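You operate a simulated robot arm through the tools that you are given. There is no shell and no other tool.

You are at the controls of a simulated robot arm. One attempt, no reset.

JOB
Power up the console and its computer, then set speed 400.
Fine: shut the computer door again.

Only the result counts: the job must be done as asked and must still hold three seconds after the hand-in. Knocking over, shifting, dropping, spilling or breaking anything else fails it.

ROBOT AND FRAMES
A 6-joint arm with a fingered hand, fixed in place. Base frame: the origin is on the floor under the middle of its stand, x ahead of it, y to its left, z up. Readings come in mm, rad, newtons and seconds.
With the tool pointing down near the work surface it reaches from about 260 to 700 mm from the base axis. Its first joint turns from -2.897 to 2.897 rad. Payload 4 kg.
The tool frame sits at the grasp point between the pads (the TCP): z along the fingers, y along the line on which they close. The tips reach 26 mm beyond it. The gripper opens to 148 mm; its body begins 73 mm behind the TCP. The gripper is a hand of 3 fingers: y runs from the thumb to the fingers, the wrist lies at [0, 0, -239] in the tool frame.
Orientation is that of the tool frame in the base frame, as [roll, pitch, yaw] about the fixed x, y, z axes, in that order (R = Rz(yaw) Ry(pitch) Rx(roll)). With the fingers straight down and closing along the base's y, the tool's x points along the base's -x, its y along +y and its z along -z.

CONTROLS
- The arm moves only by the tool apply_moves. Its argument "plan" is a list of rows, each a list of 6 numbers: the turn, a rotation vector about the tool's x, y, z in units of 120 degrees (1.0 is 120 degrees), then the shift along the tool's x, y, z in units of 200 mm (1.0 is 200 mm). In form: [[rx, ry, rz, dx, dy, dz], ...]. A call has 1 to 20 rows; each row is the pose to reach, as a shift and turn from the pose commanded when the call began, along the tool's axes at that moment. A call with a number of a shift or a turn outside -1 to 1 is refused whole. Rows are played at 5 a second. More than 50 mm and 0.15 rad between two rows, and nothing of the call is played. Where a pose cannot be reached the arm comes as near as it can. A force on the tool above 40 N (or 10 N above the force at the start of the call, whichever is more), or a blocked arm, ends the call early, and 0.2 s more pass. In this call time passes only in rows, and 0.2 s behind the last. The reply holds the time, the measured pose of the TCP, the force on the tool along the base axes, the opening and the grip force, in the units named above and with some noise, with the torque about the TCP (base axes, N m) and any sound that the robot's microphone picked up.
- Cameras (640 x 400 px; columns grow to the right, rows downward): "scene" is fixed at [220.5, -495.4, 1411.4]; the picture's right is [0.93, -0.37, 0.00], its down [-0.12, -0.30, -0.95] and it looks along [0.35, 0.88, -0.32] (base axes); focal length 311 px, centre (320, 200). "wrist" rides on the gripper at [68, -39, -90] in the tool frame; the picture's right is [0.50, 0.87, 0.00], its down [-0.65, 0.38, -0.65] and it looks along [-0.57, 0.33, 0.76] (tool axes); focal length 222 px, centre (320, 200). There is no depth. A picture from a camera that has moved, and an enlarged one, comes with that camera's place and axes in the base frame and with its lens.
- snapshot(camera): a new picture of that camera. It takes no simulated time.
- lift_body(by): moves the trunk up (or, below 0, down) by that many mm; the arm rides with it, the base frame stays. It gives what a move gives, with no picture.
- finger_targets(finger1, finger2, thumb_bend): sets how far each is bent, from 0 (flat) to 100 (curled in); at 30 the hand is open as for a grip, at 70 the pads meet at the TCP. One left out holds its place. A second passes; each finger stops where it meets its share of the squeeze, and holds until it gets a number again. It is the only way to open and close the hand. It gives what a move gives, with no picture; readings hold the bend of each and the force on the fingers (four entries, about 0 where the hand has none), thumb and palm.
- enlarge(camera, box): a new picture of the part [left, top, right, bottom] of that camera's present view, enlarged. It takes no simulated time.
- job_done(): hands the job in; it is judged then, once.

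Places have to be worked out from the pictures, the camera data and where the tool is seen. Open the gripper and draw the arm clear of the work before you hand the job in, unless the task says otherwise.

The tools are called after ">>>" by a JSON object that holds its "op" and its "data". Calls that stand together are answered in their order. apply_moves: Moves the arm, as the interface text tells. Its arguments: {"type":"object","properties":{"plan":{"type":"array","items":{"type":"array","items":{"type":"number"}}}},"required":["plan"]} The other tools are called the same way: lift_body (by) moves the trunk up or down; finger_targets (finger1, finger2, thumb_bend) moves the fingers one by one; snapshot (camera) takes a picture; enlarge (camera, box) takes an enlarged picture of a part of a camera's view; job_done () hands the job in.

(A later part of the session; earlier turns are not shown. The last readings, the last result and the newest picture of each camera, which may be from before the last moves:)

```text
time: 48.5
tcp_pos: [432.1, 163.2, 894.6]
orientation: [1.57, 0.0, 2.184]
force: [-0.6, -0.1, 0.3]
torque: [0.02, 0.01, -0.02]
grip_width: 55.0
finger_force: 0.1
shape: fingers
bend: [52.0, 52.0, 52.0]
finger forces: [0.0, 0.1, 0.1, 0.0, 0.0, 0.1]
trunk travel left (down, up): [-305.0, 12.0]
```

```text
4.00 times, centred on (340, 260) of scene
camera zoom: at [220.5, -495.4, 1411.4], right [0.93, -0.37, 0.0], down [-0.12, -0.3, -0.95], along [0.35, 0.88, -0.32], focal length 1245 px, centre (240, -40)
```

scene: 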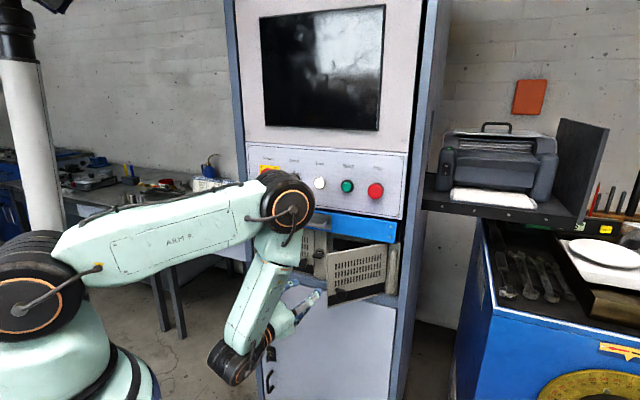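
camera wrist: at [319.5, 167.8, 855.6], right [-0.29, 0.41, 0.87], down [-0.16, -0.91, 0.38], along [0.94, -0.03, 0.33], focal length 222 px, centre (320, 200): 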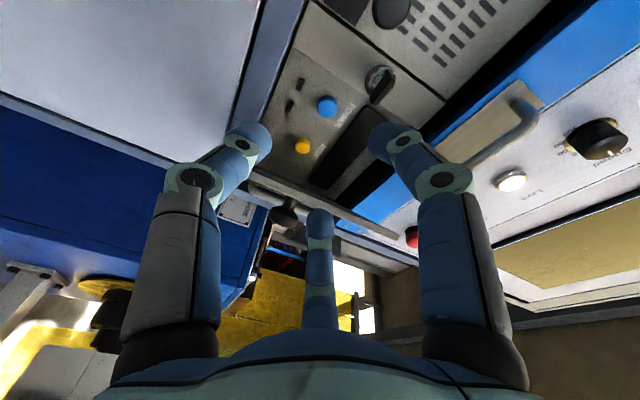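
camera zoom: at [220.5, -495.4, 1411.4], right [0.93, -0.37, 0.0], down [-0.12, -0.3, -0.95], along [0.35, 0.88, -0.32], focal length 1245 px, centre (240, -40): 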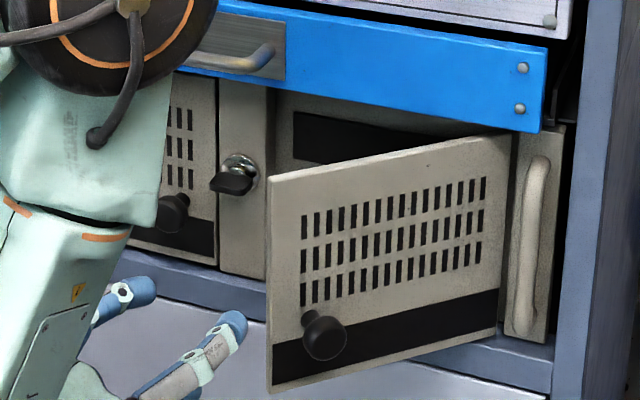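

POWER (blue) and RESET (yellow) are behind this right door; POWER is near h≈225, z≈907, right beside the lock strip. The door edge sits at about 44°, so I close the fingers into a point, slip in left of the door edge, and will then nudge the door wider from inside.

>>> {"op": "finger_targets", "data": {"finger1": 69, "finger2": 69, "thumb_bend": 69}}

>>> {"op": "apply_moves", "data": {"plan": [[0, 0, 0, 0.0115, 0.01, 0.0782], [0, 0, 0, 0.023, 0.02, 0.1564], [0, 0, 0, 0.0345, 0.03, 0.2346], [0, 0, 0, 0.046, 0.04, 0.3128], [0, 0, 0, 0.0575, 0.05, 0.391]]}}

>>> {"op": "snapshot", "data": {"camera": "wrist"}}

>>> {"op": "enlarge", "data": {"camera": "scene", "box": [260, 210, 410, 310]}}

```text
time: 49.5
tcp_pos: [433.1, 164.1, 896.0]
orientation: [1.569, 0.001, 2.186]
force: [0.3, 0.1, 0.3]
torque: [-0.01, 0.02, -0.04]
grip_width: 2.2
finger_force: 0.0
shape: fingers
bend: [69.0, 69.0, 69.0]
finger forces: [0.0, 0.1, 0.0, 0.1, 0.1, 0.0]
trunk travel left (down, up): [-305.0, 12.0]
```

```text
time: 50.7
tcp_pos: [489.1, 219.0, 903.8]
orientation: [1.571, 0.001, 2.185]
force: [0.5, -0.4, 0.1]
torque: [-0.01, 0.03, 0.01]
grip_width: 2.3
finger_force: 0.2
shape: fingers
bend: [69.0, 69.0, 69.0]
finger forces: [0.0, 0.1, 0.0, 0.0, 0.0, 0.0]
trunk travel left (down, up): [-305.0, 12.0]
```

```text
taken
camera wrist: at [376.9, 222.4, 864.6], right [-0.29, 0.41, 0.87], down [-0.16, -0.91, 0.38], along [0.94, -0.03, 0.33], focal length 222 px, centre (320, 200)
```

wrist: 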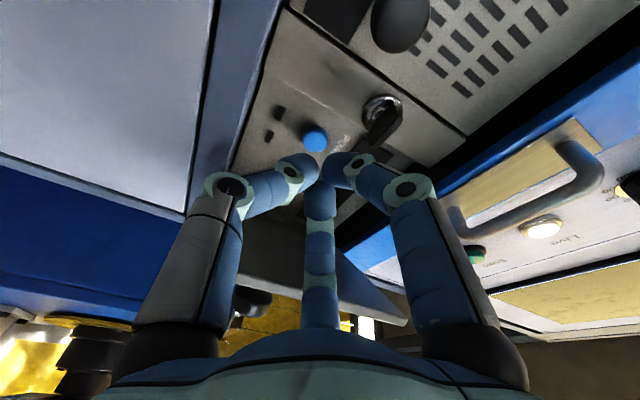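

```text
4.00 times, centred on (335, 260) of scene
camera zoom: at [220.5, -495.4, 1411.4], right [0.93, -0.37, 0.0], down [-0.12, -0.3, -0.95], along [0.35, 0.88, -0.32], focal length 1245 px, centre (260, -40)
```

zoom: 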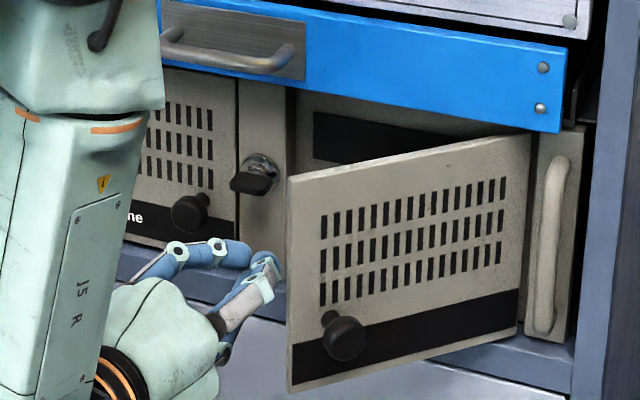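

The fingertips are just inside the door edge line. I zoom in on the POWER button to triangulate it against the previous view.

>>> {"op": "enlarge", "data": {"camera": "wrist", "box": [265, 90, 365, 190]}}

```text
4.00 times, centred on (315, 140) of wrist
camera zoom: at [376.9, 222.4, 864.6], right [-0.29, 0.41, 0.87], down [-0.16, -0.91, 0.38], along [0.94, -0.03, 0.33], focal length 888 px, centre (340, 440)
```

zoom: 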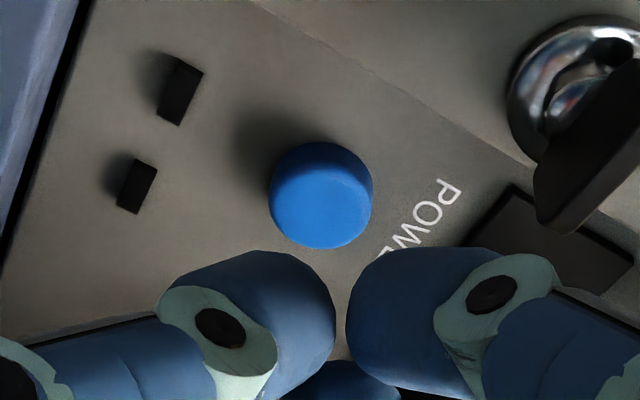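

Triangulation puts POWER's face at h≈231, z≈911, w≈607 (recessed about 10 mm behind the strip). Before pressing, I sweep the closed hand to the right to push the door wider from inside.

>>> {"op": "apply_moves", "data": {"plan": [[0, 0, 0, -0.0889, 0, 0.0188], [0, 0, 0, -0.1778, 0, 0.0377], [0, 0, 0, -0.2668, 0, 0.0565], [0, 0, 0, -0.3557, 0, 0.0753], [0, 0, 0, -0.4446, 0, 0.0942], [0, 0, 0, -0.5335, 0, 0.113]]}}

>>> {"op": "snapshot", "data": {"camera": "wrist"}}

>>> {"op": "enlarge", "data": {"camera": "scene", "box": [260, 210, 410, 310]}}

```text
time: 52.1
tcp_pos: [569.1, 145.6, 905.7]
orientation: [1.572, 0.001, 2.184]
force: [-0.8, -0.6, -0.5]
torque: [0.0, -0.02, -0.01]
grip_width: 2.2
finger_force: 0.1
shape: fingers
bend: [69.0, 69.0, 69.0]
finger forces: [0.0, 0.0, 0.0, 0.0, 0.0, 0.0]
trunk travel left (down, up): [-305.0, 12.0]
```

```text
taken
camera wrist: at [455.7, 148.0, 865.9], right [-0.29, 0.41, 0.87], down [-0.16, -0.91, 0.38], along [0.94, -0.03, 0.33], focal length 222 px, centre (320, 200)
```

wrist: 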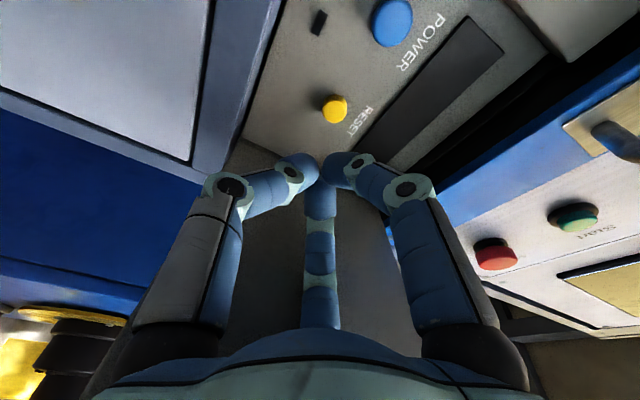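

```text
4.00 times, centred on (335, 260) of scene
camera zoom: at [220.5, -495.4, 1411.4], right [0.93, -0.37, 0.0], down [-0.12, -0.3, -0.95], along [0.35, 0.88, -0.32], focal length 1245 px, centre (260, -40)
```

zoom: 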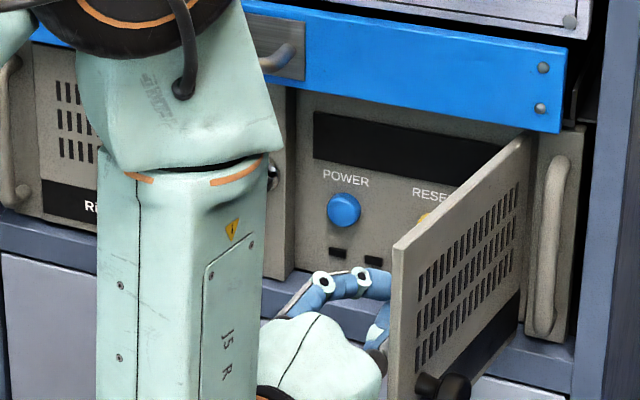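

The door is now wide open and POWER/RESET are visible in the scene view; POWER is confirmed at h≈231, z≈911, w≈606. I move in front of POWER, squaring the hand, with the axis about 9 mm above the button so the lower fingertip (thumb) lands on its centre.

>>> {"op": "apply_moves", "data": {"plan": [[0, 0.0206, 0, 0.0875, 0.0179, 0.0034], [0, 0.0411, 0, 0.175, 0.0358, 0.0068], [0, 0.0617, 0, 0.2625, 0.0536, 0.0101], [0, 0.0822, 0, 0.35, 0.0715, 0.0135]]}}

>>> {"op": "snapshot", "data": {"camera": "wrist"}}

>>> {"op": "enlarge", "data": {"camera": "scene", "box": [260, 210, 410, 310]}}

```text
time: 53.1
tcp_pos: [529.9, 203.3, 920.2]
orientation: [1.572, -0.001, 2.357]
force: [-0.2, -0.3, 0.1]
torque: [0.0, 0.02, -0.01]
grip_width: 2.2
finger_force: 0.0
shape: fingers
bend: [69.0, 69.0, 69.0]
finger forces: [0.1, 0.1, 0.0, 0.0, 0.1, 0.1]
trunk travel left (down, up): [-305.0, 12.0]
```

```text
taken
camera wrist: at [419.0, 186.4, 881.0], right [-0.35, 0.35, 0.87], down [0.0, -0.93, 0.38], along [0.94, 0.14, 0.33], focal length 222 px, centre (320, 200)
```

wrist: 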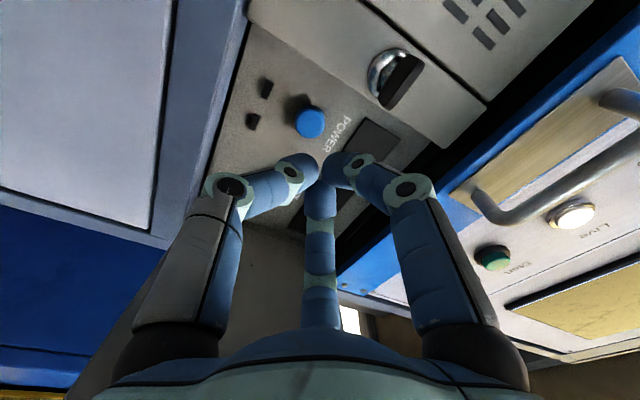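

```text
4.00 times, centred on (335, 260) of scene
camera zoom: at [220.5, -495.4, 1411.4], right [0.93, -0.37, 0.0], down [-0.12, -0.3, -0.95], along [0.35, 0.88, -0.32], focal length 1245 px, centre (260, -40)
```

zoom: 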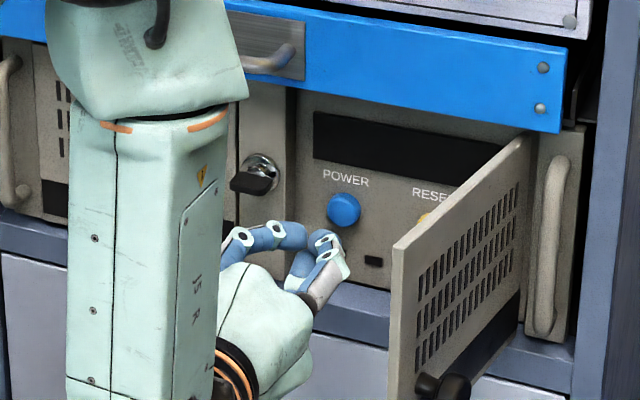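

Aligned: projecting the thumb tip forward lands on the POWER button. I advance 48 mm to just short of it.

>>> {"op": "apply_moves", "data": {"plan": [[0, 0, 0, 0, 0, 0.06], [0, 0, 0, 0, 0, 0.12], [0, 0, 0, 0, 0, 0.18], [0, 0, 0, 0, 0, 0.24]]}}

>>> {"op": "snapshot", "data": {"camera": "wrist"}}

>>> {"op": "enlarge", "data": {"camera": "scene", "box": [280, 220, 380, 290]}}

```text
time: 54.1
tcp_pos: [563.4, 238.0, 919.8]
orientation: [1.571, 0.0, 2.358]
force: [0.2, 0.3, 0.8]
torque: [0.03, -0.01, 0.02]
grip_width: 2.3
finger_force: 0.0
shape: fingers
bend: [69.0, 69.0, 69.0]
finger forces: [0.0, 0.0, 0.0, 0.0, 0.0, 0.0]
trunk travel left (down, up): [-305.0, 12.0]
```

```text
taken
camera wrist: at [452.7, 221.5, 879.6], right [-0.35, 0.35, 0.87], down [0.0, -0.93, 0.38], along [0.94, 0.14, 0.33], focal length 222 px, centre (320, 200)
```

wrist: 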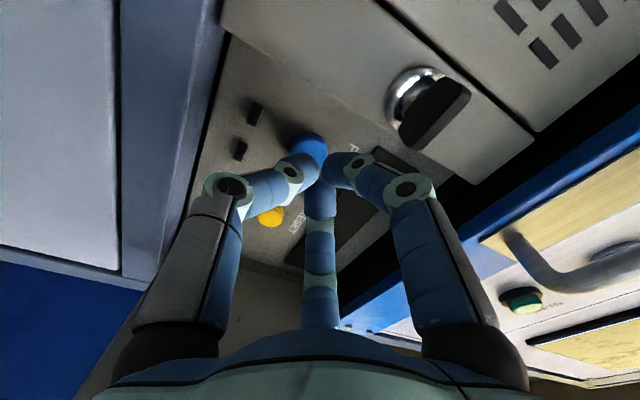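

```text
5.71 times, centred on (330, 255) of scene
camera zoom: at [220.5, -495.4, 1411.4], right [0.93, -0.37, 0.0], down [-0.12, -0.3, -0.95], along [0.35, 0.88, -0.32], focal length 1779 px, centre (263, -114)
```

zoom: 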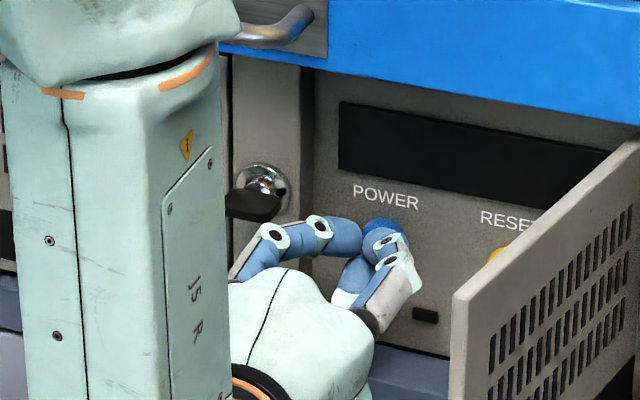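

About 10 mm short of the button, no contact. I press in small steps; a force rise stops the call.

>>> {"op": "apply_moves", "data": {"plan": [[0, 0, 0, 0, 0, 0.015], [0, 0, 0, 0, 0, 0.03], [0, 0, 0, 0, 0, 0.045], [0, 0, 0, 0, 0, 0.06], [0, 0, 0, 0, 0, 0.075], [0, 0, 0, 0, 0, 0.09]]}}

>>> {"op": "enlarge", "data": {"camera": "wrist", "box": [250, 90, 390, 190]}}

>>> {"op": "snapshot", "data": {"camera": "scene"}}

```text
time: 55.5
tcp_pos: [576.2, 249.8, 920.0]
orientation: [1.571, 0.0, 2.356]
force: [-1.7, -3.5, 0.2]
torque: [-0.01, 0.01, -0.04]
grip_width: 1.8
finger_force: 1.0
shape: fingers
bend: [69.0, 69.0, 69.0]
finger forces: [0.0, 0.0, 0.0, 0.0, 2.8, 0.1]
trunk travel left (down, up): [-305.0, 12.0]
heard: click
```

```text
4.00 times, centred on (320, 140) of wrist
camera zoom: at [466.1, 233.2, 879.7], right [-0.35, 0.35, 0.87], down [0.0, -0.93, 0.38], along [0.94, 0.14, 0.33], focal length 888 px, centre (320, 440)
```

zoom: 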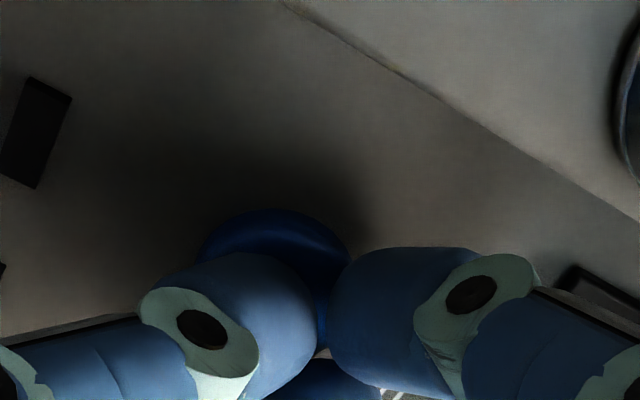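

```text
taken
```

scene: 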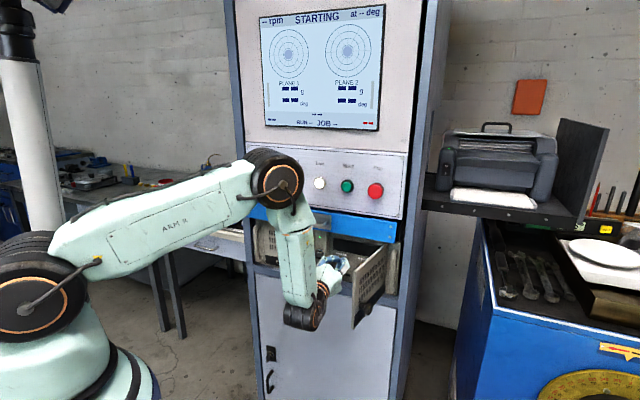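

A click was heard and the monitor lit up with "STARTING" – the computer is on. I back straight off the button at once.

>>> {"op": "apply_moves", "data": {"plan": [[0, 0, 0, 0, 0, -0.06], [0, 0, 0, 0, 0, -0.15], [0, 0, 0, 0, 0, -0.24], [0, 0, 0, 0, 0, -0.33]]}}

>>> {"op": "enlarge", "data": {"camera": "scene", "box": [245, 0, 400, 140]}}

>>> {"op": "enlarge", "data": {"camera": "scene", "box": [260, 210, 410, 310]}}

>>> {"op": "snapshot", "data": {"camera": "wrist"}}

```text
time: 56.5
tcp_pos: [530.9, 203.1, 920.1]
orientation: [1.57, 0.002, 2.358]
force: [0.4, 0.0, -0.7]
torque: [0.0, -0.03, -0.02]
grip_width: 1.7
finger_force: 0.1
shape: fingers
bend: [69.0, 69.0, 69.0]
finger forces: [0.1, 0.0, 0.0, 0.1, 0.0, 0.1]
trunk travel left (down, up): [-305.0, 12.0]
```

```text
2.86 times, centred on (322, 70) of scene
camera zoom: at [220.5, -495.4, 1411.4], right [0.93, -0.37, 0.0], down [-0.12, -0.3, -0.95], along [0.35, 0.88, -0.32], focal length 889 px, centre (313, 571)
```

zoom: 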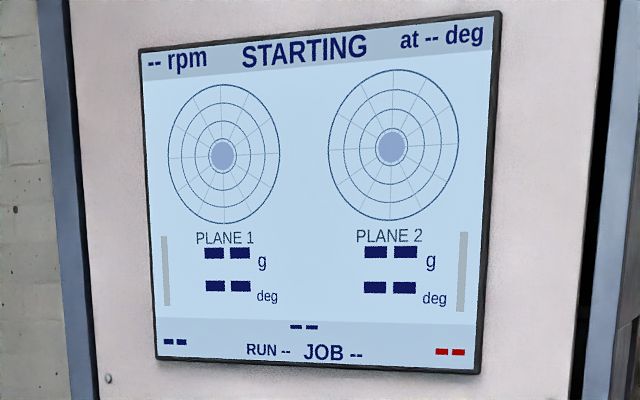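

```text
4.00 times, centred on (335, 260) of scene
camera zoom: at [220.5, -495.4, 1411.4], right [0.93, -0.37, 0.0], down [-0.12, -0.3, -0.95], along [0.35, 0.88, -0.32], focal length 1245 px, centre (260, -40)
```

zoom: 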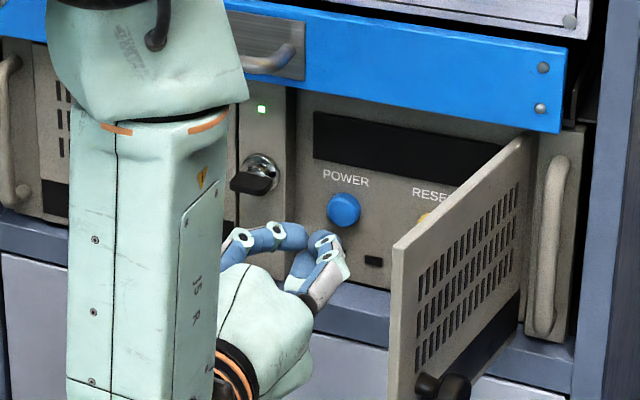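

```text
taken
camera wrist: at [419.4, 187.0, 879.7], right [-0.35, 0.35, 0.87], down [0.0, -0.93, 0.38], along [0.94, 0.14, 0.33], focal length 222 px, centre (320, 200)
```

wrist: 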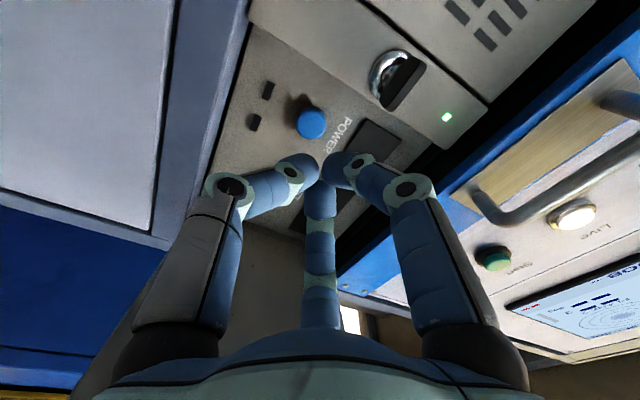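

The LED is green and the display runs. Now to shut the door: I back the hand out and go around the door's free edge (at about h≈318, w≈422) to its outer side.

>>> {"op": "apply_moves", "data": {"plan": [[0, 0, 0, 0.0113, 0.0333, -0.1317], [0, 0, 0, 0.0227, 0.0667, -0.2633], [0, 0, 0, 0.034, 0.1, -0.395], [0, 0.0417, 0, -0.0598, 0.1313, -0.4825], [0, 0.0833, 0, -0.1535, 0.1625, -0.57], [0, 0.125, 0, -0.2473, 0.1938, -0.6575], [0, 0.1667, 0, -0.341, 0.225, -0.745]]}}

>>> {"op": "snapshot", "data": {"camera": "wrist"}}

>>> {"op": "snapshot", "data": {"camera": "scene"}}

```text
time: 58.1
tcp_pos: [473.5, 48.7, 962.9]
orientation: [1.572, -0.001, 2.709]
force: [0.2, -0.6, -0.1]
torque: [0.0, -0.01, -0.01]
grip_width: 1.7
finger_force: 0.1
shape: fingers
bend: [69.0, 69.0, 69.0]
finger forces: [0.0, 0.0, 0.1, 0.1, 0.0, 0.0]
trunk travel left (down, up): [-305.0, 12.0]
```

```text
taken
camera wrist: at [373.7, -4.2, 924.5], right [-0.45, 0.21, 0.87], down [0.32, -0.87, 0.38], along [0.83, 0.45, 0.33], focal length 222 px, centre (320, 200)
```

wrist: 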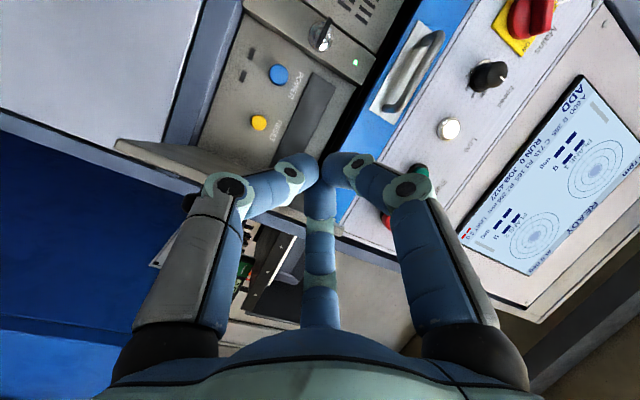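

```text
taken
```

scene: 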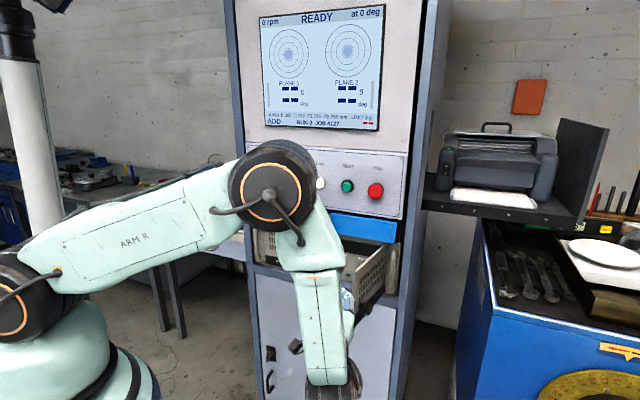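

The screen now says READY. I zoom in to read it and to check the door position relative to the hand.

>>> {"op": "enlarge", "data": {"camera": "scene", "box": [250, 0, 395, 135]}}

>>> {"op": "enlarge", "data": {"camera": "scene", "box": [260, 220, 420, 330]}}

>>> {"op": "enlarge", "data": {"camera": "wrist", "box": [440, 20, 620, 150]}}

```text
2.96 times, centred on (322, 68) of scene
camera zoom: at [220.5, -495.4, 1411.4], right [0.93, -0.37, 0.0], down [-0.12, -0.3, -0.95], along [0.35, 0.88, -0.32], focal length 922 px, centre (313, 593)
```

zoom: 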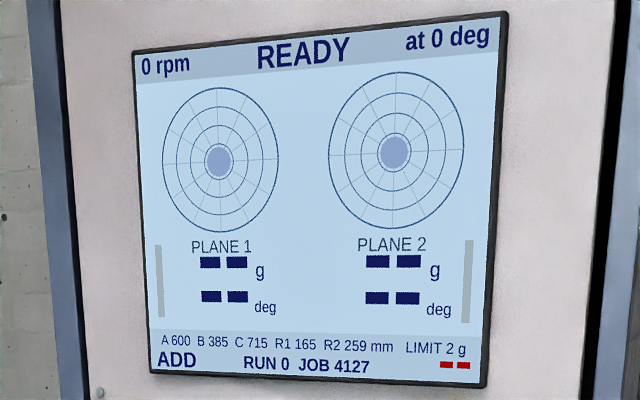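

```text
3.64 times, centred on (340, 275) of scene
camera zoom: at [220.5, -495.4, 1411.4], right [0.93, -0.37, 0.0], down [-0.12, -0.3, -0.95], along [0.35, 0.88, -0.32], focal length 1132 px, centre (247, -73)
```

zoom: 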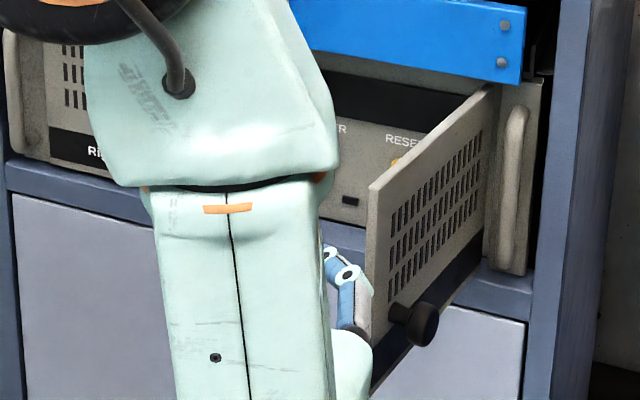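

```text
3.08 times, centred on (530, 85) of wrist
camera zoom: at [373.7, -4.2, 924.5], right [-0.45, 0.21, 0.87], down [0.32, -0.87, 0.38], along [0.83, 0.45, 0.33], focal length 684 px, centre (-326, 554)
```

zoom: 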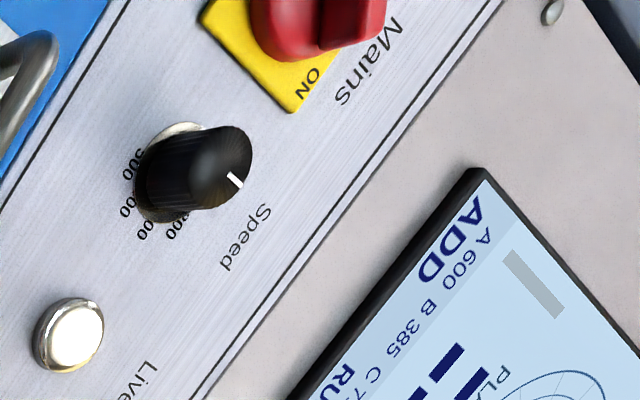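

The door stands at about 76° (free edge near h≈328, w≈420). I move around its edge to the outer side, keeping z≈963 so the knob (z≈900) is cleared.

>>> {"op": "apply_moves", "data": {"plan": [[0, 0.05, 0, -0.0628, 0, -0.0798], [0, 0.1, 0, -0.1255, 0, -0.1595], [0, 0.1361, 0, -0.2498, 0, -0.1838], [0, 0.1722, 0, -0.3742, 0, -0.2082], [0, 0.2083, 0, -0.4985, 0, -0.2325], [0, 0.2083, 0, -0.5228, 0, -0.1083], [0, 0.2083, 0, -0.5472, 0, 0.0158], [0, 0.2083, 0, -0.5715, 0, 0.14]]}}

>>> {"op": "snapshot", "data": {"camera": "wrist"}}

>>> {"op": "snapshot", "data": {"camera": "scene"}}

```text
time: 59.9
tcp_pos: [589.0, 28.0, 964.3]
orientation: [1.572, 0.0, -3.139]
force: [0.6, -0.4, 0.0]
torque: [-0.01, 0.02, 0.0]
grip_width: 1.6
finger_force: 0.0
shape: fingers
bend: [69.0, 69.0, 69.0]
finger forces: [0.1, 0.1, 0.0, 0.0, 0.0, 0.0]
trunk travel left (down, up): [-305.0, 12.0]
```

```text
taken
camera wrist: at [522.3, -63.1, 924.6], right [-0.5, 0.0, 0.87], down [0.66, -0.65, 0.38], along [0.56, 0.76, 0.33], focal length 222 px, centre (320, 200)
```

wrist: 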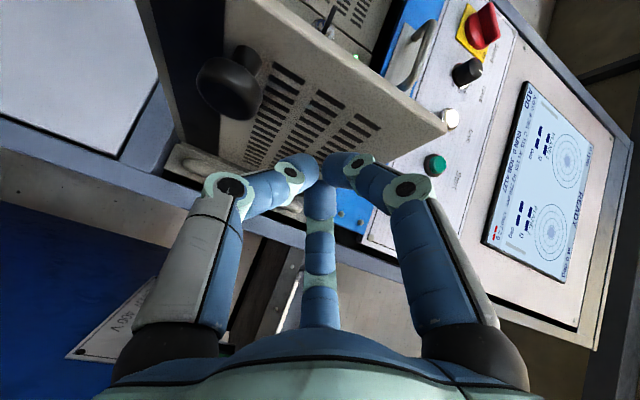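

```text
taken
```

scene: 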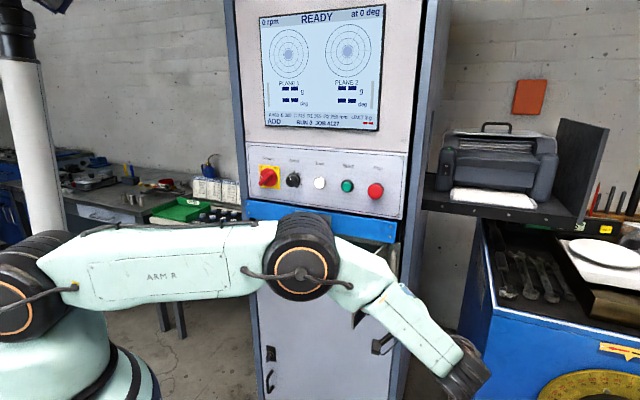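

The hand is outside the door, level with its outer face. I push the door closed along its arc, tips pressing about 130 mm from the hinge.

>>> {"op": "apply_moves", "data": {"plan": [[0, 0, 0, 0.0372, 0, 0.1033], [0, 0, 0, 0.0743, 0, 0.2065], [0, 0, 0, 0.1057, 0, 0.2716], [0, 0, 0, 0.137, 0, 0.3366], [0, 0, 0, 0.1513, 0, 0.4203], [0, 0, 0, 0.1655, 0, 0.504], [0, -0.0625, 0, 0.1745, 0, 0.591], [0, -0.125, 0, 0.1835, 0, 0.678]]}}

>>> {"op": "snapshot", "data": {"camera": "wrist"}}

>>> {"op": "enlarge", "data": {"camera": "scene", "box": [250, 200, 430, 330]}}

```text
time: 61.7
tcp_pos: [552.0, 163.1, 964.4]
orientation: [1.573, 0.002, 2.88]
force: [-0.2, -0.3, -0.2]
torque: [-0.02, -0.01, 0.01]
grip_width: 1.3
finger_force: 0.1
shape: fingers
bend: [69.0, 69.0, 69.0]
finger forces: [0.0, 0.0, 0.0, 0.1, 0.1, 0.1]
trunk travel left (down, up): [-305.0, 12.0]
```

```text
taken
camera wrist: at [464.6, 92.7, 923.7], right [-0.48, 0.13, 0.87], down [0.46, -0.8, 0.38], along [0.74, 0.58, 0.33], focal length 222 px, centre (320, 200)
```

wrist: 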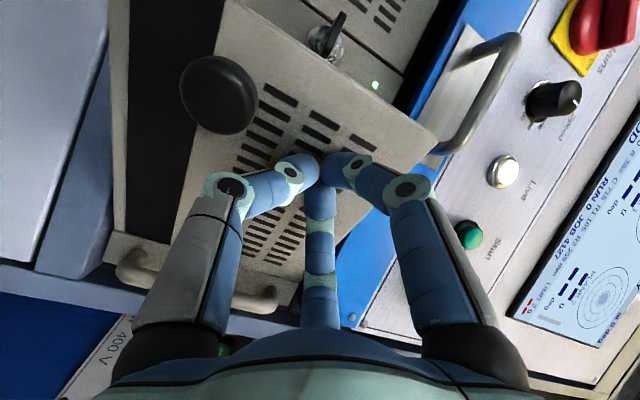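

```text
3.08 times, centred on (340, 265) of scene
camera zoom: at [220.5, -495.4, 1411.4], right [0.93, -0.37, 0.0], down [-0.12, -0.3, -0.95], along [0.35, 0.88, -0.32], focal length 958 px, centre (258, 0)
```

zoom: 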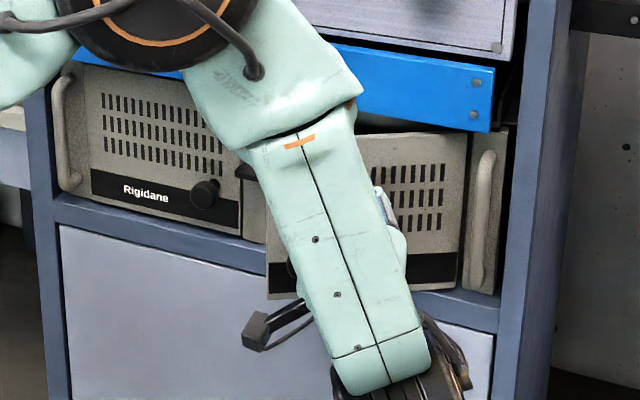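

The door is at about 30° and follows the push. I continue to fully closed, with small final steps so contact force stops me.

>>> {"op": "apply_moves", "data": {"plan": [[0, -0.0625, 0, 0.0085, 0, 0.088], [0, -0.125, 0, 0.017, 0, 0.176], [0, -0.1667, 0, 0.0078, 0, 0.2335], [0, -0.2083, 0, -0.0013, 0, 0.291], [0, -0.25, 0, -0.0105, 0, 0.3485], [0, -0.25, 0, -0.0163, 0, 0.3586], [0, -0.25, 0, -0.0222, 0, 0.3687], [0, -0.25, 0, -0.028, 0, 0.3787]]}}

>>> {"op": "snapshot", "data": {"camera": "wrist"}}

>>> {"op": "enlarge", "data": {"camera": "scene", "box": [250, 200, 430, 330]}}

```text
time: 63.7
tcp_pos: [574.2, 232.0, 963.8]
orientation: [1.576, -0.005, 2.354]
force: [-21.2, -18.3, -0.3]
torque: [-0.02, 0.05, 0.09]
grip_width: 0.2
finger_force: 14.5
shape: fingers
bend: [71.0, 71.0, 71.0]
finger forces: [8.5, 7.8, 0.0, 0.0, 13.6, 0.1]
trunk travel left (down, up): [-305.0, 12.0]
stopped in row 8: the force on the tool passed its limit at 41 N (the readings are from after the stop); the commanded pose is now the measured one
```

```text
taken
camera wrist: at [463.0, 215.3, 924.9], right [-0.35, 0.36, 0.87], down [0.0, -0.93, 0.38], along [0.94, 0.13, 0.32], focal length 222 px, centre (320, 200)
```

wrist: 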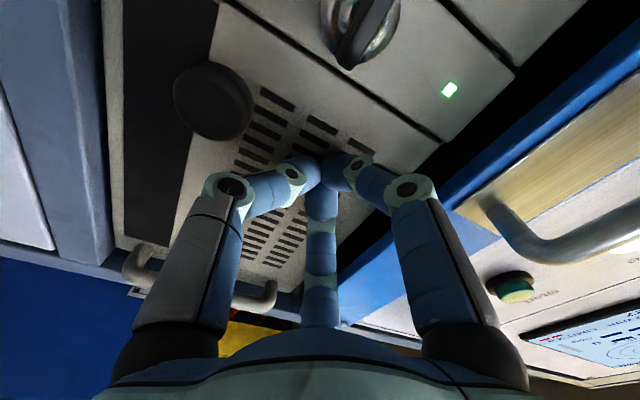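

```text
3.08 times, centred on (340, 265) of scene
camera zoom: at [220.5, -495.4, 1411.4], right [0.93, -0.37, 0.0], down [-0.12, -0.3, -0.95], along [0.35, 0.88, -0.32], focal length 958 px, centre (258, 0)
```

zoom: 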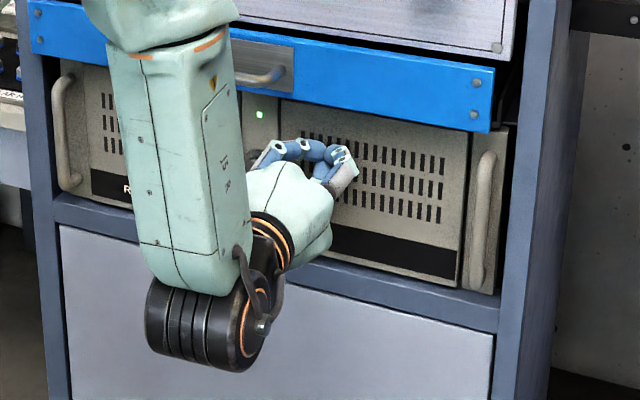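

The door is fully shut against its stop. I back off and check that it stays closed.

>>> {"op": "apply_moves", "data": {"plan": [[0, 0, 0, 0, 0, -0.05], [0, 0, 0, 0, 0, -0.15], [0, 0, 0, 0, 0, -0.25], [0, 0, 0, 0, 0, -0.35]]}}

>>> {"op": "snapshot", "data": {"camera": "wrist"}}

>>> {"op": "enlarge", "data": {"camera": "scene", "box": [250, 200, 430, 330]}}

```text
time: 64.7
tcp_pos: [524.4, 184.6, 964.0]
orientation: [1.574, -0.001, 2.357]
force: [0.3, -0.2, 0.5]
torque: [0.03, -0.02, 0.0]
grip_width: 1.1
finger_force: 0.0
shape: fingers
bend: [69.0, 69.0, 69.0]
finger forces: [0.0, 0.0, 0.0, 0.1, 0.1, 0.0]
trunk travel left (down, up): [-305.0, 12.0]
```

```text
taken
camera wrist: at [413.7, 167.2, 924.2], right [-0.35, 0.35, 0.87], down [0.0, -0.93, 0.38], along [0.94, 0.13, 0.32], focal length 222 px, centre (320, 200)
```

wrist: 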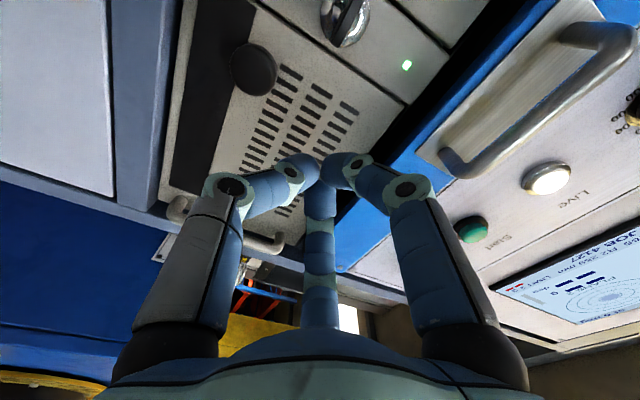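

```text
3.08 times, centred on (340, 265) of scene
camera zoom: at [220.5, -495.4, 1411.4], right [0.93, -0.37, 0.0], down [-0.12, -0.3, -0.95], along [0.35, 0.88, -0.32], focal length 958 px, centre (258, 0)
```

zoom: 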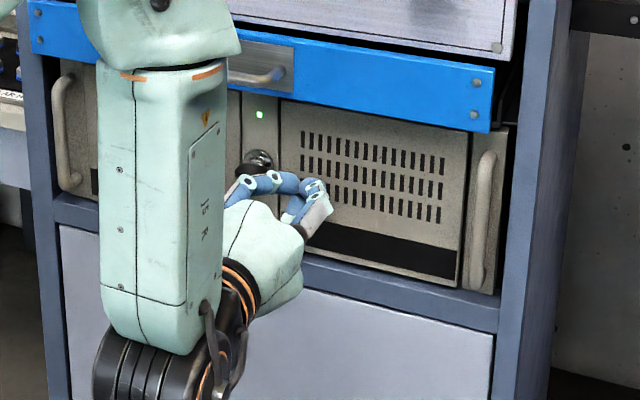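

The door stays shut and the green LED is on. Now the speed dial: I bring the hand back up in front of the console with a downward tilt, retracing the earlier safe route.

>>> {"op": "apply_moves", "data": {"plan": [[0.036, 0.0149, -0.0398, 0.0361, 0.0533, -0.0244], [0.0719, 0.0298, -0.0797, 0.0722, 0.1067, -0.0489], [0.1079, 0.0447, -0.1195, 0.1083, 0.16, -0.0733], [0.1438, 0.0596, -0.1594, 0.1444, 0.2133, -0.0978], [0.1798, 0.0745, -0.1992, 0.1806, 0.2667, -0.1222], [0.2157, 0.0894, -0.2391, 0.2167, 0.32, -0.1467], [0.2517, 0.1043, -0.2789, 0.2528, 0.3733, -0.1711], [0.2876, 0.1192, -0.3188, 0.2889, 0.4267, -0.1956], [0.3236, 0.1341, -0.3586, 0.325, 0.48, -0.22]]}}

>>> {"op": "snapshot", "data": {"camera": "wrist"}}

>>> {"op": "snapshot", "data": {"camera": "scene"}}

```text
time: 66.7
tcp_pos: [450.8, 199.7, 1060.1]
orientation: [2.463, 0.56, 2.938]
force: [0.8, 0.3, -0.8]
torque: [0.0, 0.0, 0.03]
grip_width: 1.3
finger_force: 0.0
shape: fingers
bend: [69.0, 69.0, 69.0]
finger forces: [0.0, 0.1, 0.1, 0.0, 0.0, 0.1]
trunk travel left (down, up): [-305.0, 12.0]
```

```text
taken
camera wrist: at [353.7, 130.3, 1063.5], right [-0.56, 0.8, 0.19], down [0.13, -0.15, 0.98], along [0.82, 0.58, -0.02], focal length 222 px, centre (320, 200)
```

wrist: 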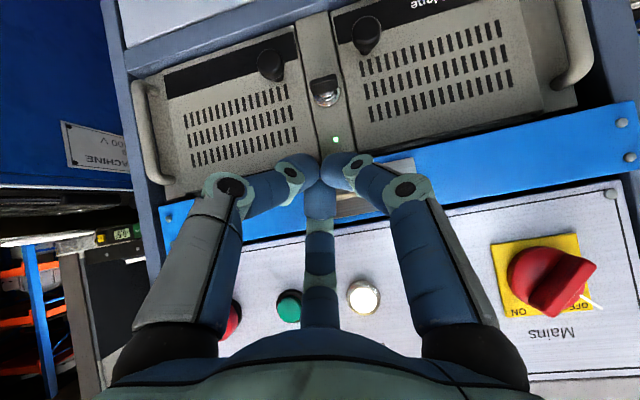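

```text
taken
```

scene: 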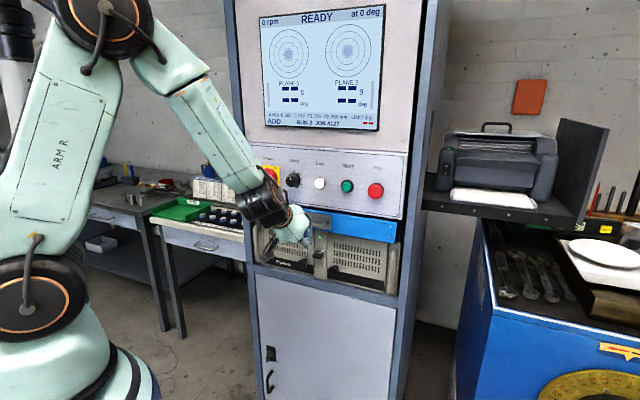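

Both doors are shut and the mains is still ON. I raise the hand by arm toward dial height.

>>> {"op": "apply_moves", "data": {"plan": [[0, 0, 0, -0.0726, 0.1249, -0.1214], [0, 0, 0, -0.1452, 0.2498, -0.2428], [0, 0, 0, -0.2177, 0.3747, -0.3642], [0, 0, 0, -0.2903, 0.4996, -0.4856], [0, 0, 0, -0.3629, 0.6245, -0.607]]}}

>>> {"op": "lift_body", "data": {"by": -150}}

>>> {"op": "snapshot", "data": {"camera": "wrist"}}

>>> {"op": "snapshot", "data": {"camera": "scene"}}

```text
time: 67.9
tcp_pos: [425.8, 225.6, 1246.6]
orientation: [2.462, 0.561, 2.938]
force: [0.5, -0.4, -0.6]
torque: [-0.02, 0.02, 0.0]
grip_width: 1.3
finger_force: 0.0
shape: fingers
bend: [69.0, 69.0, 69.0]
finger forces: [0.0, 0.0, 0.0, 0.0, 0.1, 0.0]
trunk travel left (down, up): [-305.0, 12.0]
```

```text
time: 69.6
tcp_pos: [424.9, 226.3, 1095.2]
orientation: [2.462, 0.561, 2.937]
force: [1.0, -0.3, 0.0]
torque: [0.01, -0.02, 0.02]
grip_width: 1.5
finger_force: 0.0
shape: fingers
bend: [69.0, 69.0, 69.0]
finger forces: [0.0, 0.1, 0.1, 0.0, 0.1, 0.0]
trunk travel left (down, up): [-155.0, 162.0]
```

```text
taken
camera wrist: at [328.2, 156.9, 1097.3], right [-0.56, 0.8, 0.2], down [0.13, -0.15, 0.98], along [0.82, 0.58, -0.02], focal length 222 px, centre (320, 200)
```

wrist: 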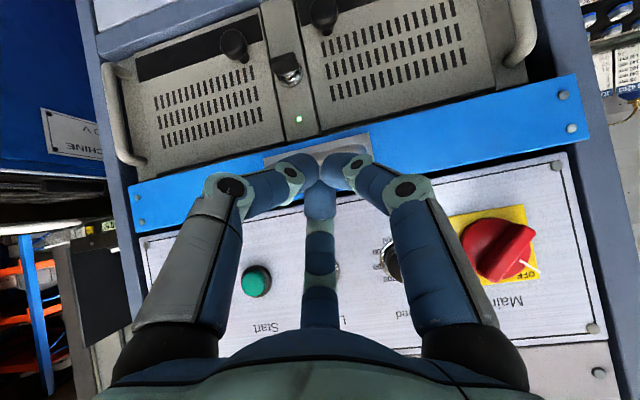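

```text
taken
```

scene: 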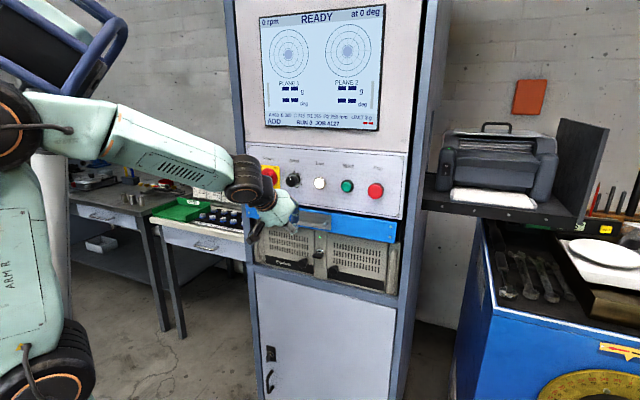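

I raise the hand another 160 mm so the wrist camera looks straight at the dial from slightly above.

>>> {"op": "apply_moves", "data": {"plan": [[0, 0, 0, -0.0651, 0.1089, -0.1069], [0, 0, 0, -0.1302, 0.2178, -0.2138], [0, 0, 0, -0.1952, 0.3268, -0.3208], [0, 0, 0, -0.2603, 0.4357, -0.4277], [0, 0, 0, -0.3254, 0.5446, -0.5346]]}}

>>> {"op": "snapshot", "data": {"camera": "wrist"}}

>>> {"op": "enlarge", "data": {"camera": "wrist", "box": [300, 80, 400, 160]}}

```text
time: 70.8
tcp_pos: [404.8, 244.4, 1258.0]
orientation: [2.454, 0.556, 2.938]
force: [0.3, 0.4, -0.3]
torque: [0.03, -0.01, 0.03]
grip_width: 1.7
finger_force: 0.0
shape: fingers
bend: [69.0, 69.0, 69.0]
finger forces: [0.1, 0.0, 0.1, 0.1, 0.1, 0.0]
trunk travel left (down, up): [-155.0, 162.0]
```

```text
taken
camera wrist: at [308.7, 175.9, 1259.5], right [-0.57, 0.8, 0.2], down [0.13, -0.15, 0.98], along [0.81, 0.58, -0.02], focal length 222 px, centre (320, 200)
```

wrist: 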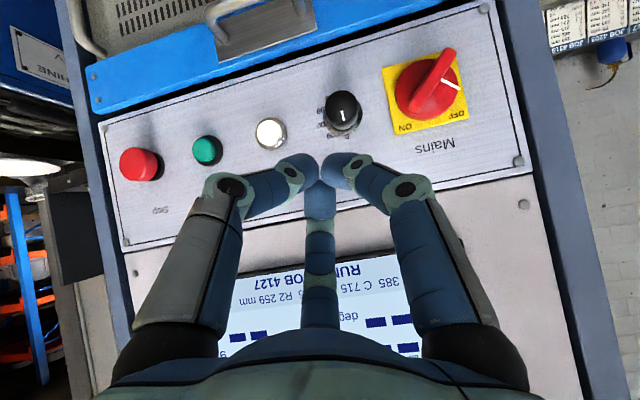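

```text
5.00 times, centred on (350, 120) of wrist
camera zoom: at [308.7, 175.9, 1259.5], right [-0.57, 0.8, 0.2], down [0.13, -0.15, 0.98], along [0.81, 0.58, -0.02], focal length 1111 px, centre (170, 600)
```

zoom: 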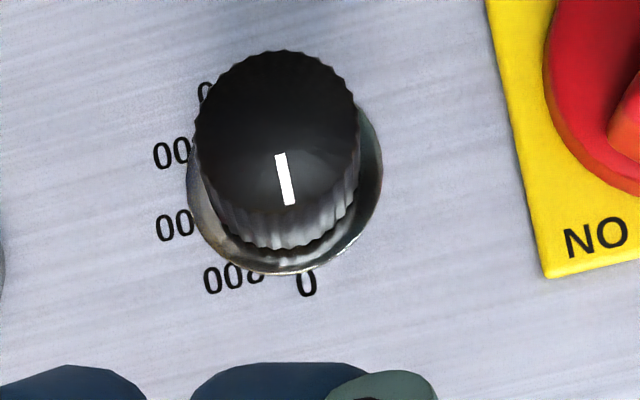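

The dial has five marks: 0 at top, then ?00 ≈40°, ?00 ≈80°, ?00 ≈120°, 500 ≈160° clockwise. I zoom further to read the partially hidden digits.

>>> {"op": "enlarge", "data": {"camera": "scene", "box": [282, 165, 306, 191]}}

>>> {"op": "enlarge", "data": {"camera": "wrist", "box": [322, 85, 372, 145]}}

```text
15.38 times, centred on (294, 178) of scene
camera zoom: at [220.5, -495.4, 1411.4], right [0.93, -0.37, 0.0], down [-0.12, -0.3, -0.95], along [0.35, 0.88, -0.32], focal length 4789 px, centre (720, 538)
```

zoom: 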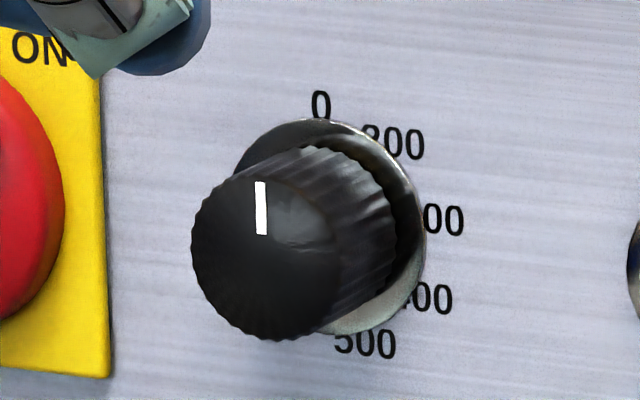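

```text
6.67 times, centred on (347, 115) of wrist
camera zoom: at [308.7, 175.9, 1259.5], right [-0.57, 0.8, 0.2], down [0.13, -0.15, 0.98], along [0.81, 0.58, -0.02], focal length 1481 px, centre (140, 767)
```

zoom: 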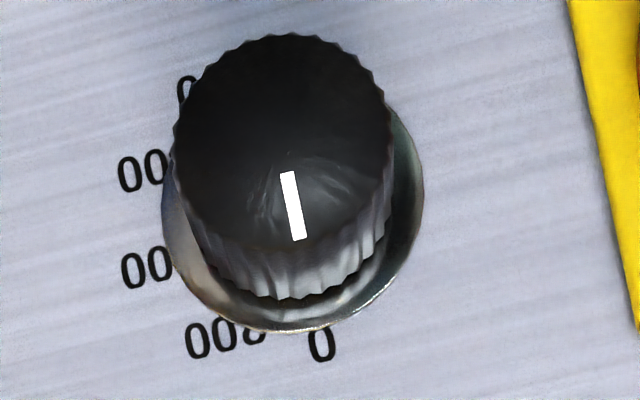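

The labels read 0, 200, 300, 400, 500 at 0/40/80/120/160°, so 400 is a 120° clockwise turn. The dial axis is at h≈91.5, z≈1170, front at w≈556. I lower the trunk as I did for the mains switch to get wrist room.

>>> {"op": "lift_body", "data": {"by": -140}}

>>> {"op": "snapshot", "data": {"camera": "scene"}}

```text
time: 72.5
tcp_pos: [441.3, 244.8, 1090.6]
orientation: [2.464, 0.509, 2.946]
force: [-0.3, -0.2, 0.8]
torque: [0.0, -0.02, -0.03]
grip_width: 1.3
finger_force: 0.1
shape: fingers
bend: [69.0, 69.0, 69.0]
finger forces: [0.0, 0.1, 0.0, 0.1, 0.0, 0.0]
trunk travel left (down, up): [-15.0, 302.0]
```

```text
taken
```

scene: 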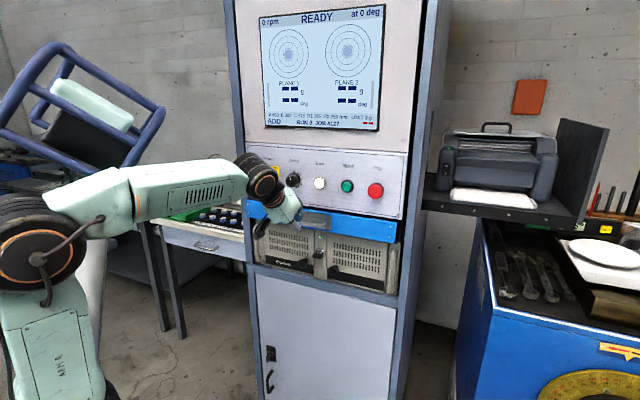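

The lift also shifted the hand slightly (now h≈139, w≈485, z≈1091, still clear). I now re-orient level and in front of the dial, at about 70 mm standoff, rolled ready for a clockwise turn.

>>> {"op": "apply_moves", "data": {"plan": [[0.0009, -0.0306, -0.0561, -0.0016, 0.0292, -0.0202], [0.0017, -0.0612, -0.1122, -0.0032, 0.0584, -0.0404], [0.0026, -0.0918, -0.1684, -0.0049, 0.0876, -0.0606], [0.0034, -0.1224, -0.2245, -0.0065, 0.1168, -0.0808], [0.0043, -0.153, -0.2806, -0.0081, 0.146, -0.101], [0.0052, -0.1835, -0.3367, -0.0097, 0.1751, -0.1211], [0.006, -0.2141, -0.3928, -0.0113, 0.2043, -0.1413], [0.0069, -0.2447, -0.449, -0.013, 0.2335, -0.1615], [0.0077, -0.2753, -0.5051, -0.0146, 0.2627, -0.1817], [0.0086, -0.3059, -0.5612, -0.0162, 0.2919, -0.2019], [0.0095, -0.3365, -0.6173, -0.0178, 0.3211, -0.2221], [0.0103, -0.3671, -0.6734, -0.0194, 0.3503, -0.2423], [0.0112, -0.3977, -0.7295, -0.021, 0.3795, -0.2625]]}}

>>> {"op": "snapshot", "data": {"camera": "wrist"}}

>>> {"op": "snapshot", "data": {"camera": "scene"}}

```text
time: 75.3
tcp_pos: [373.8, 311.2, 1186.5]
orientation: [-1.584, 0.783, -0.813]
force: [0.8, -0.3, -1.6]
torque: [-0.03, 0.02, 0.03]
grip_width: 1.4
finger_force: 0.1
shape: fingers
bend: [69.0, 69.0, 69.0]
finger forces: [0.1, 0.0, 0.0, 0.0, 0.1, 0.1]
out of reach, approached as far as the arm can: row 1, 2, 3, 4, 5, 6, 7, 8, 9, 11, 12, 13
trunk travel left (down, up): [-15.0, 302.0]
```

```text
taken
camera wrist: at [361.9, 193.2, 1166.5], right [-0.18, 0.18, -0.97], down [-0.98, 0.07, 0.2], along [0.11, 0.98, 0.16], focal length 222 px, centre (320, 200)
```

wrist: 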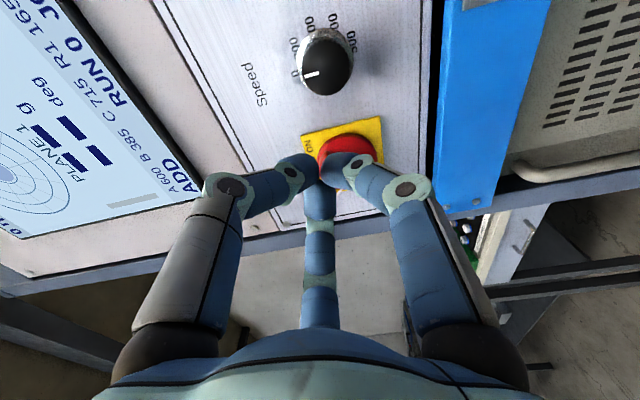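

```text
taken
```

scene: 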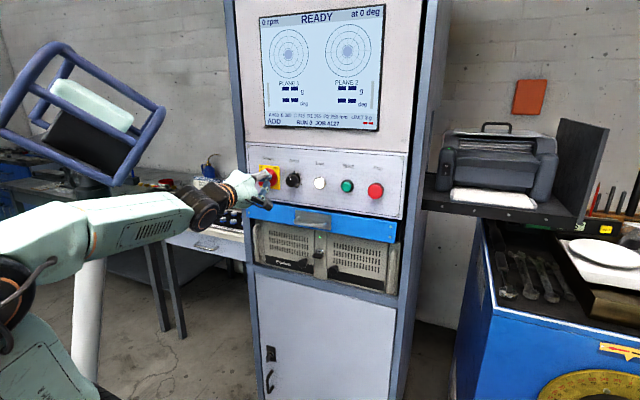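

The arm couldn't reach that standoff and stopped 47 mm left of the dial, still clear of the panel. The dial is easier to reach closer in, so I go forward to w≈517 here, then slide right to the dial; tips stay about 10 mm in front of the knobs.

>>> {"op": "apply_moves", "data": {"plan": [[0, 0, 0, 0.0265, 0.0288, 0.0828], [0, 0, 0, 0.053, 0.0575, 0.1655]]}}

>>> {"op": "snapshot", "data": {"camera": "wrist"}}

```text
time: 75.9
tcp_pos: [388.2, 344.4, 1175.2]
orientation: [-1.577, 0.785, -0.795]
force: [-0.7, -0.3, -0.7]
torque: [-0.01, 0.0, 0.0]
grip_width: 1.3
finger_force: 0.0
shape: fingers
bend: [69.0, 69.0, 69.0]
finger forces: [0.0, 0.0, 0.0, 0.1, 0.0, 0.1]
out of reach, approached as far as the arm can: row 1, 2
trunk travel left (down, up): [-15.0, 302.0]
```

```text
taken
camera wrist: at [376.7, 226.2, 1154.5], right [-0.18, 0.18, -0.97], down [-0.98, 0.06, 0.2], along [0.1, 0.98, 0.17], focal length 222 px, centre (320, 200)
```

wrist: 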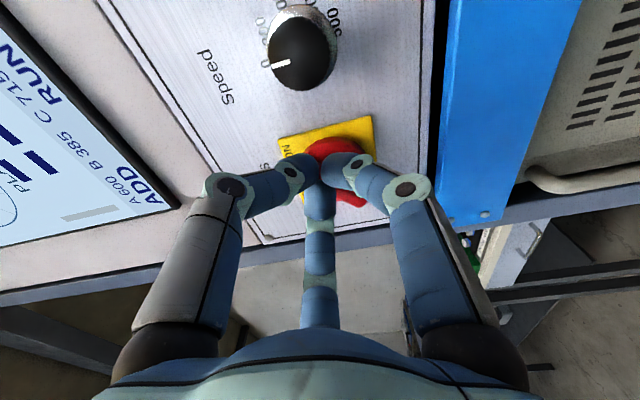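

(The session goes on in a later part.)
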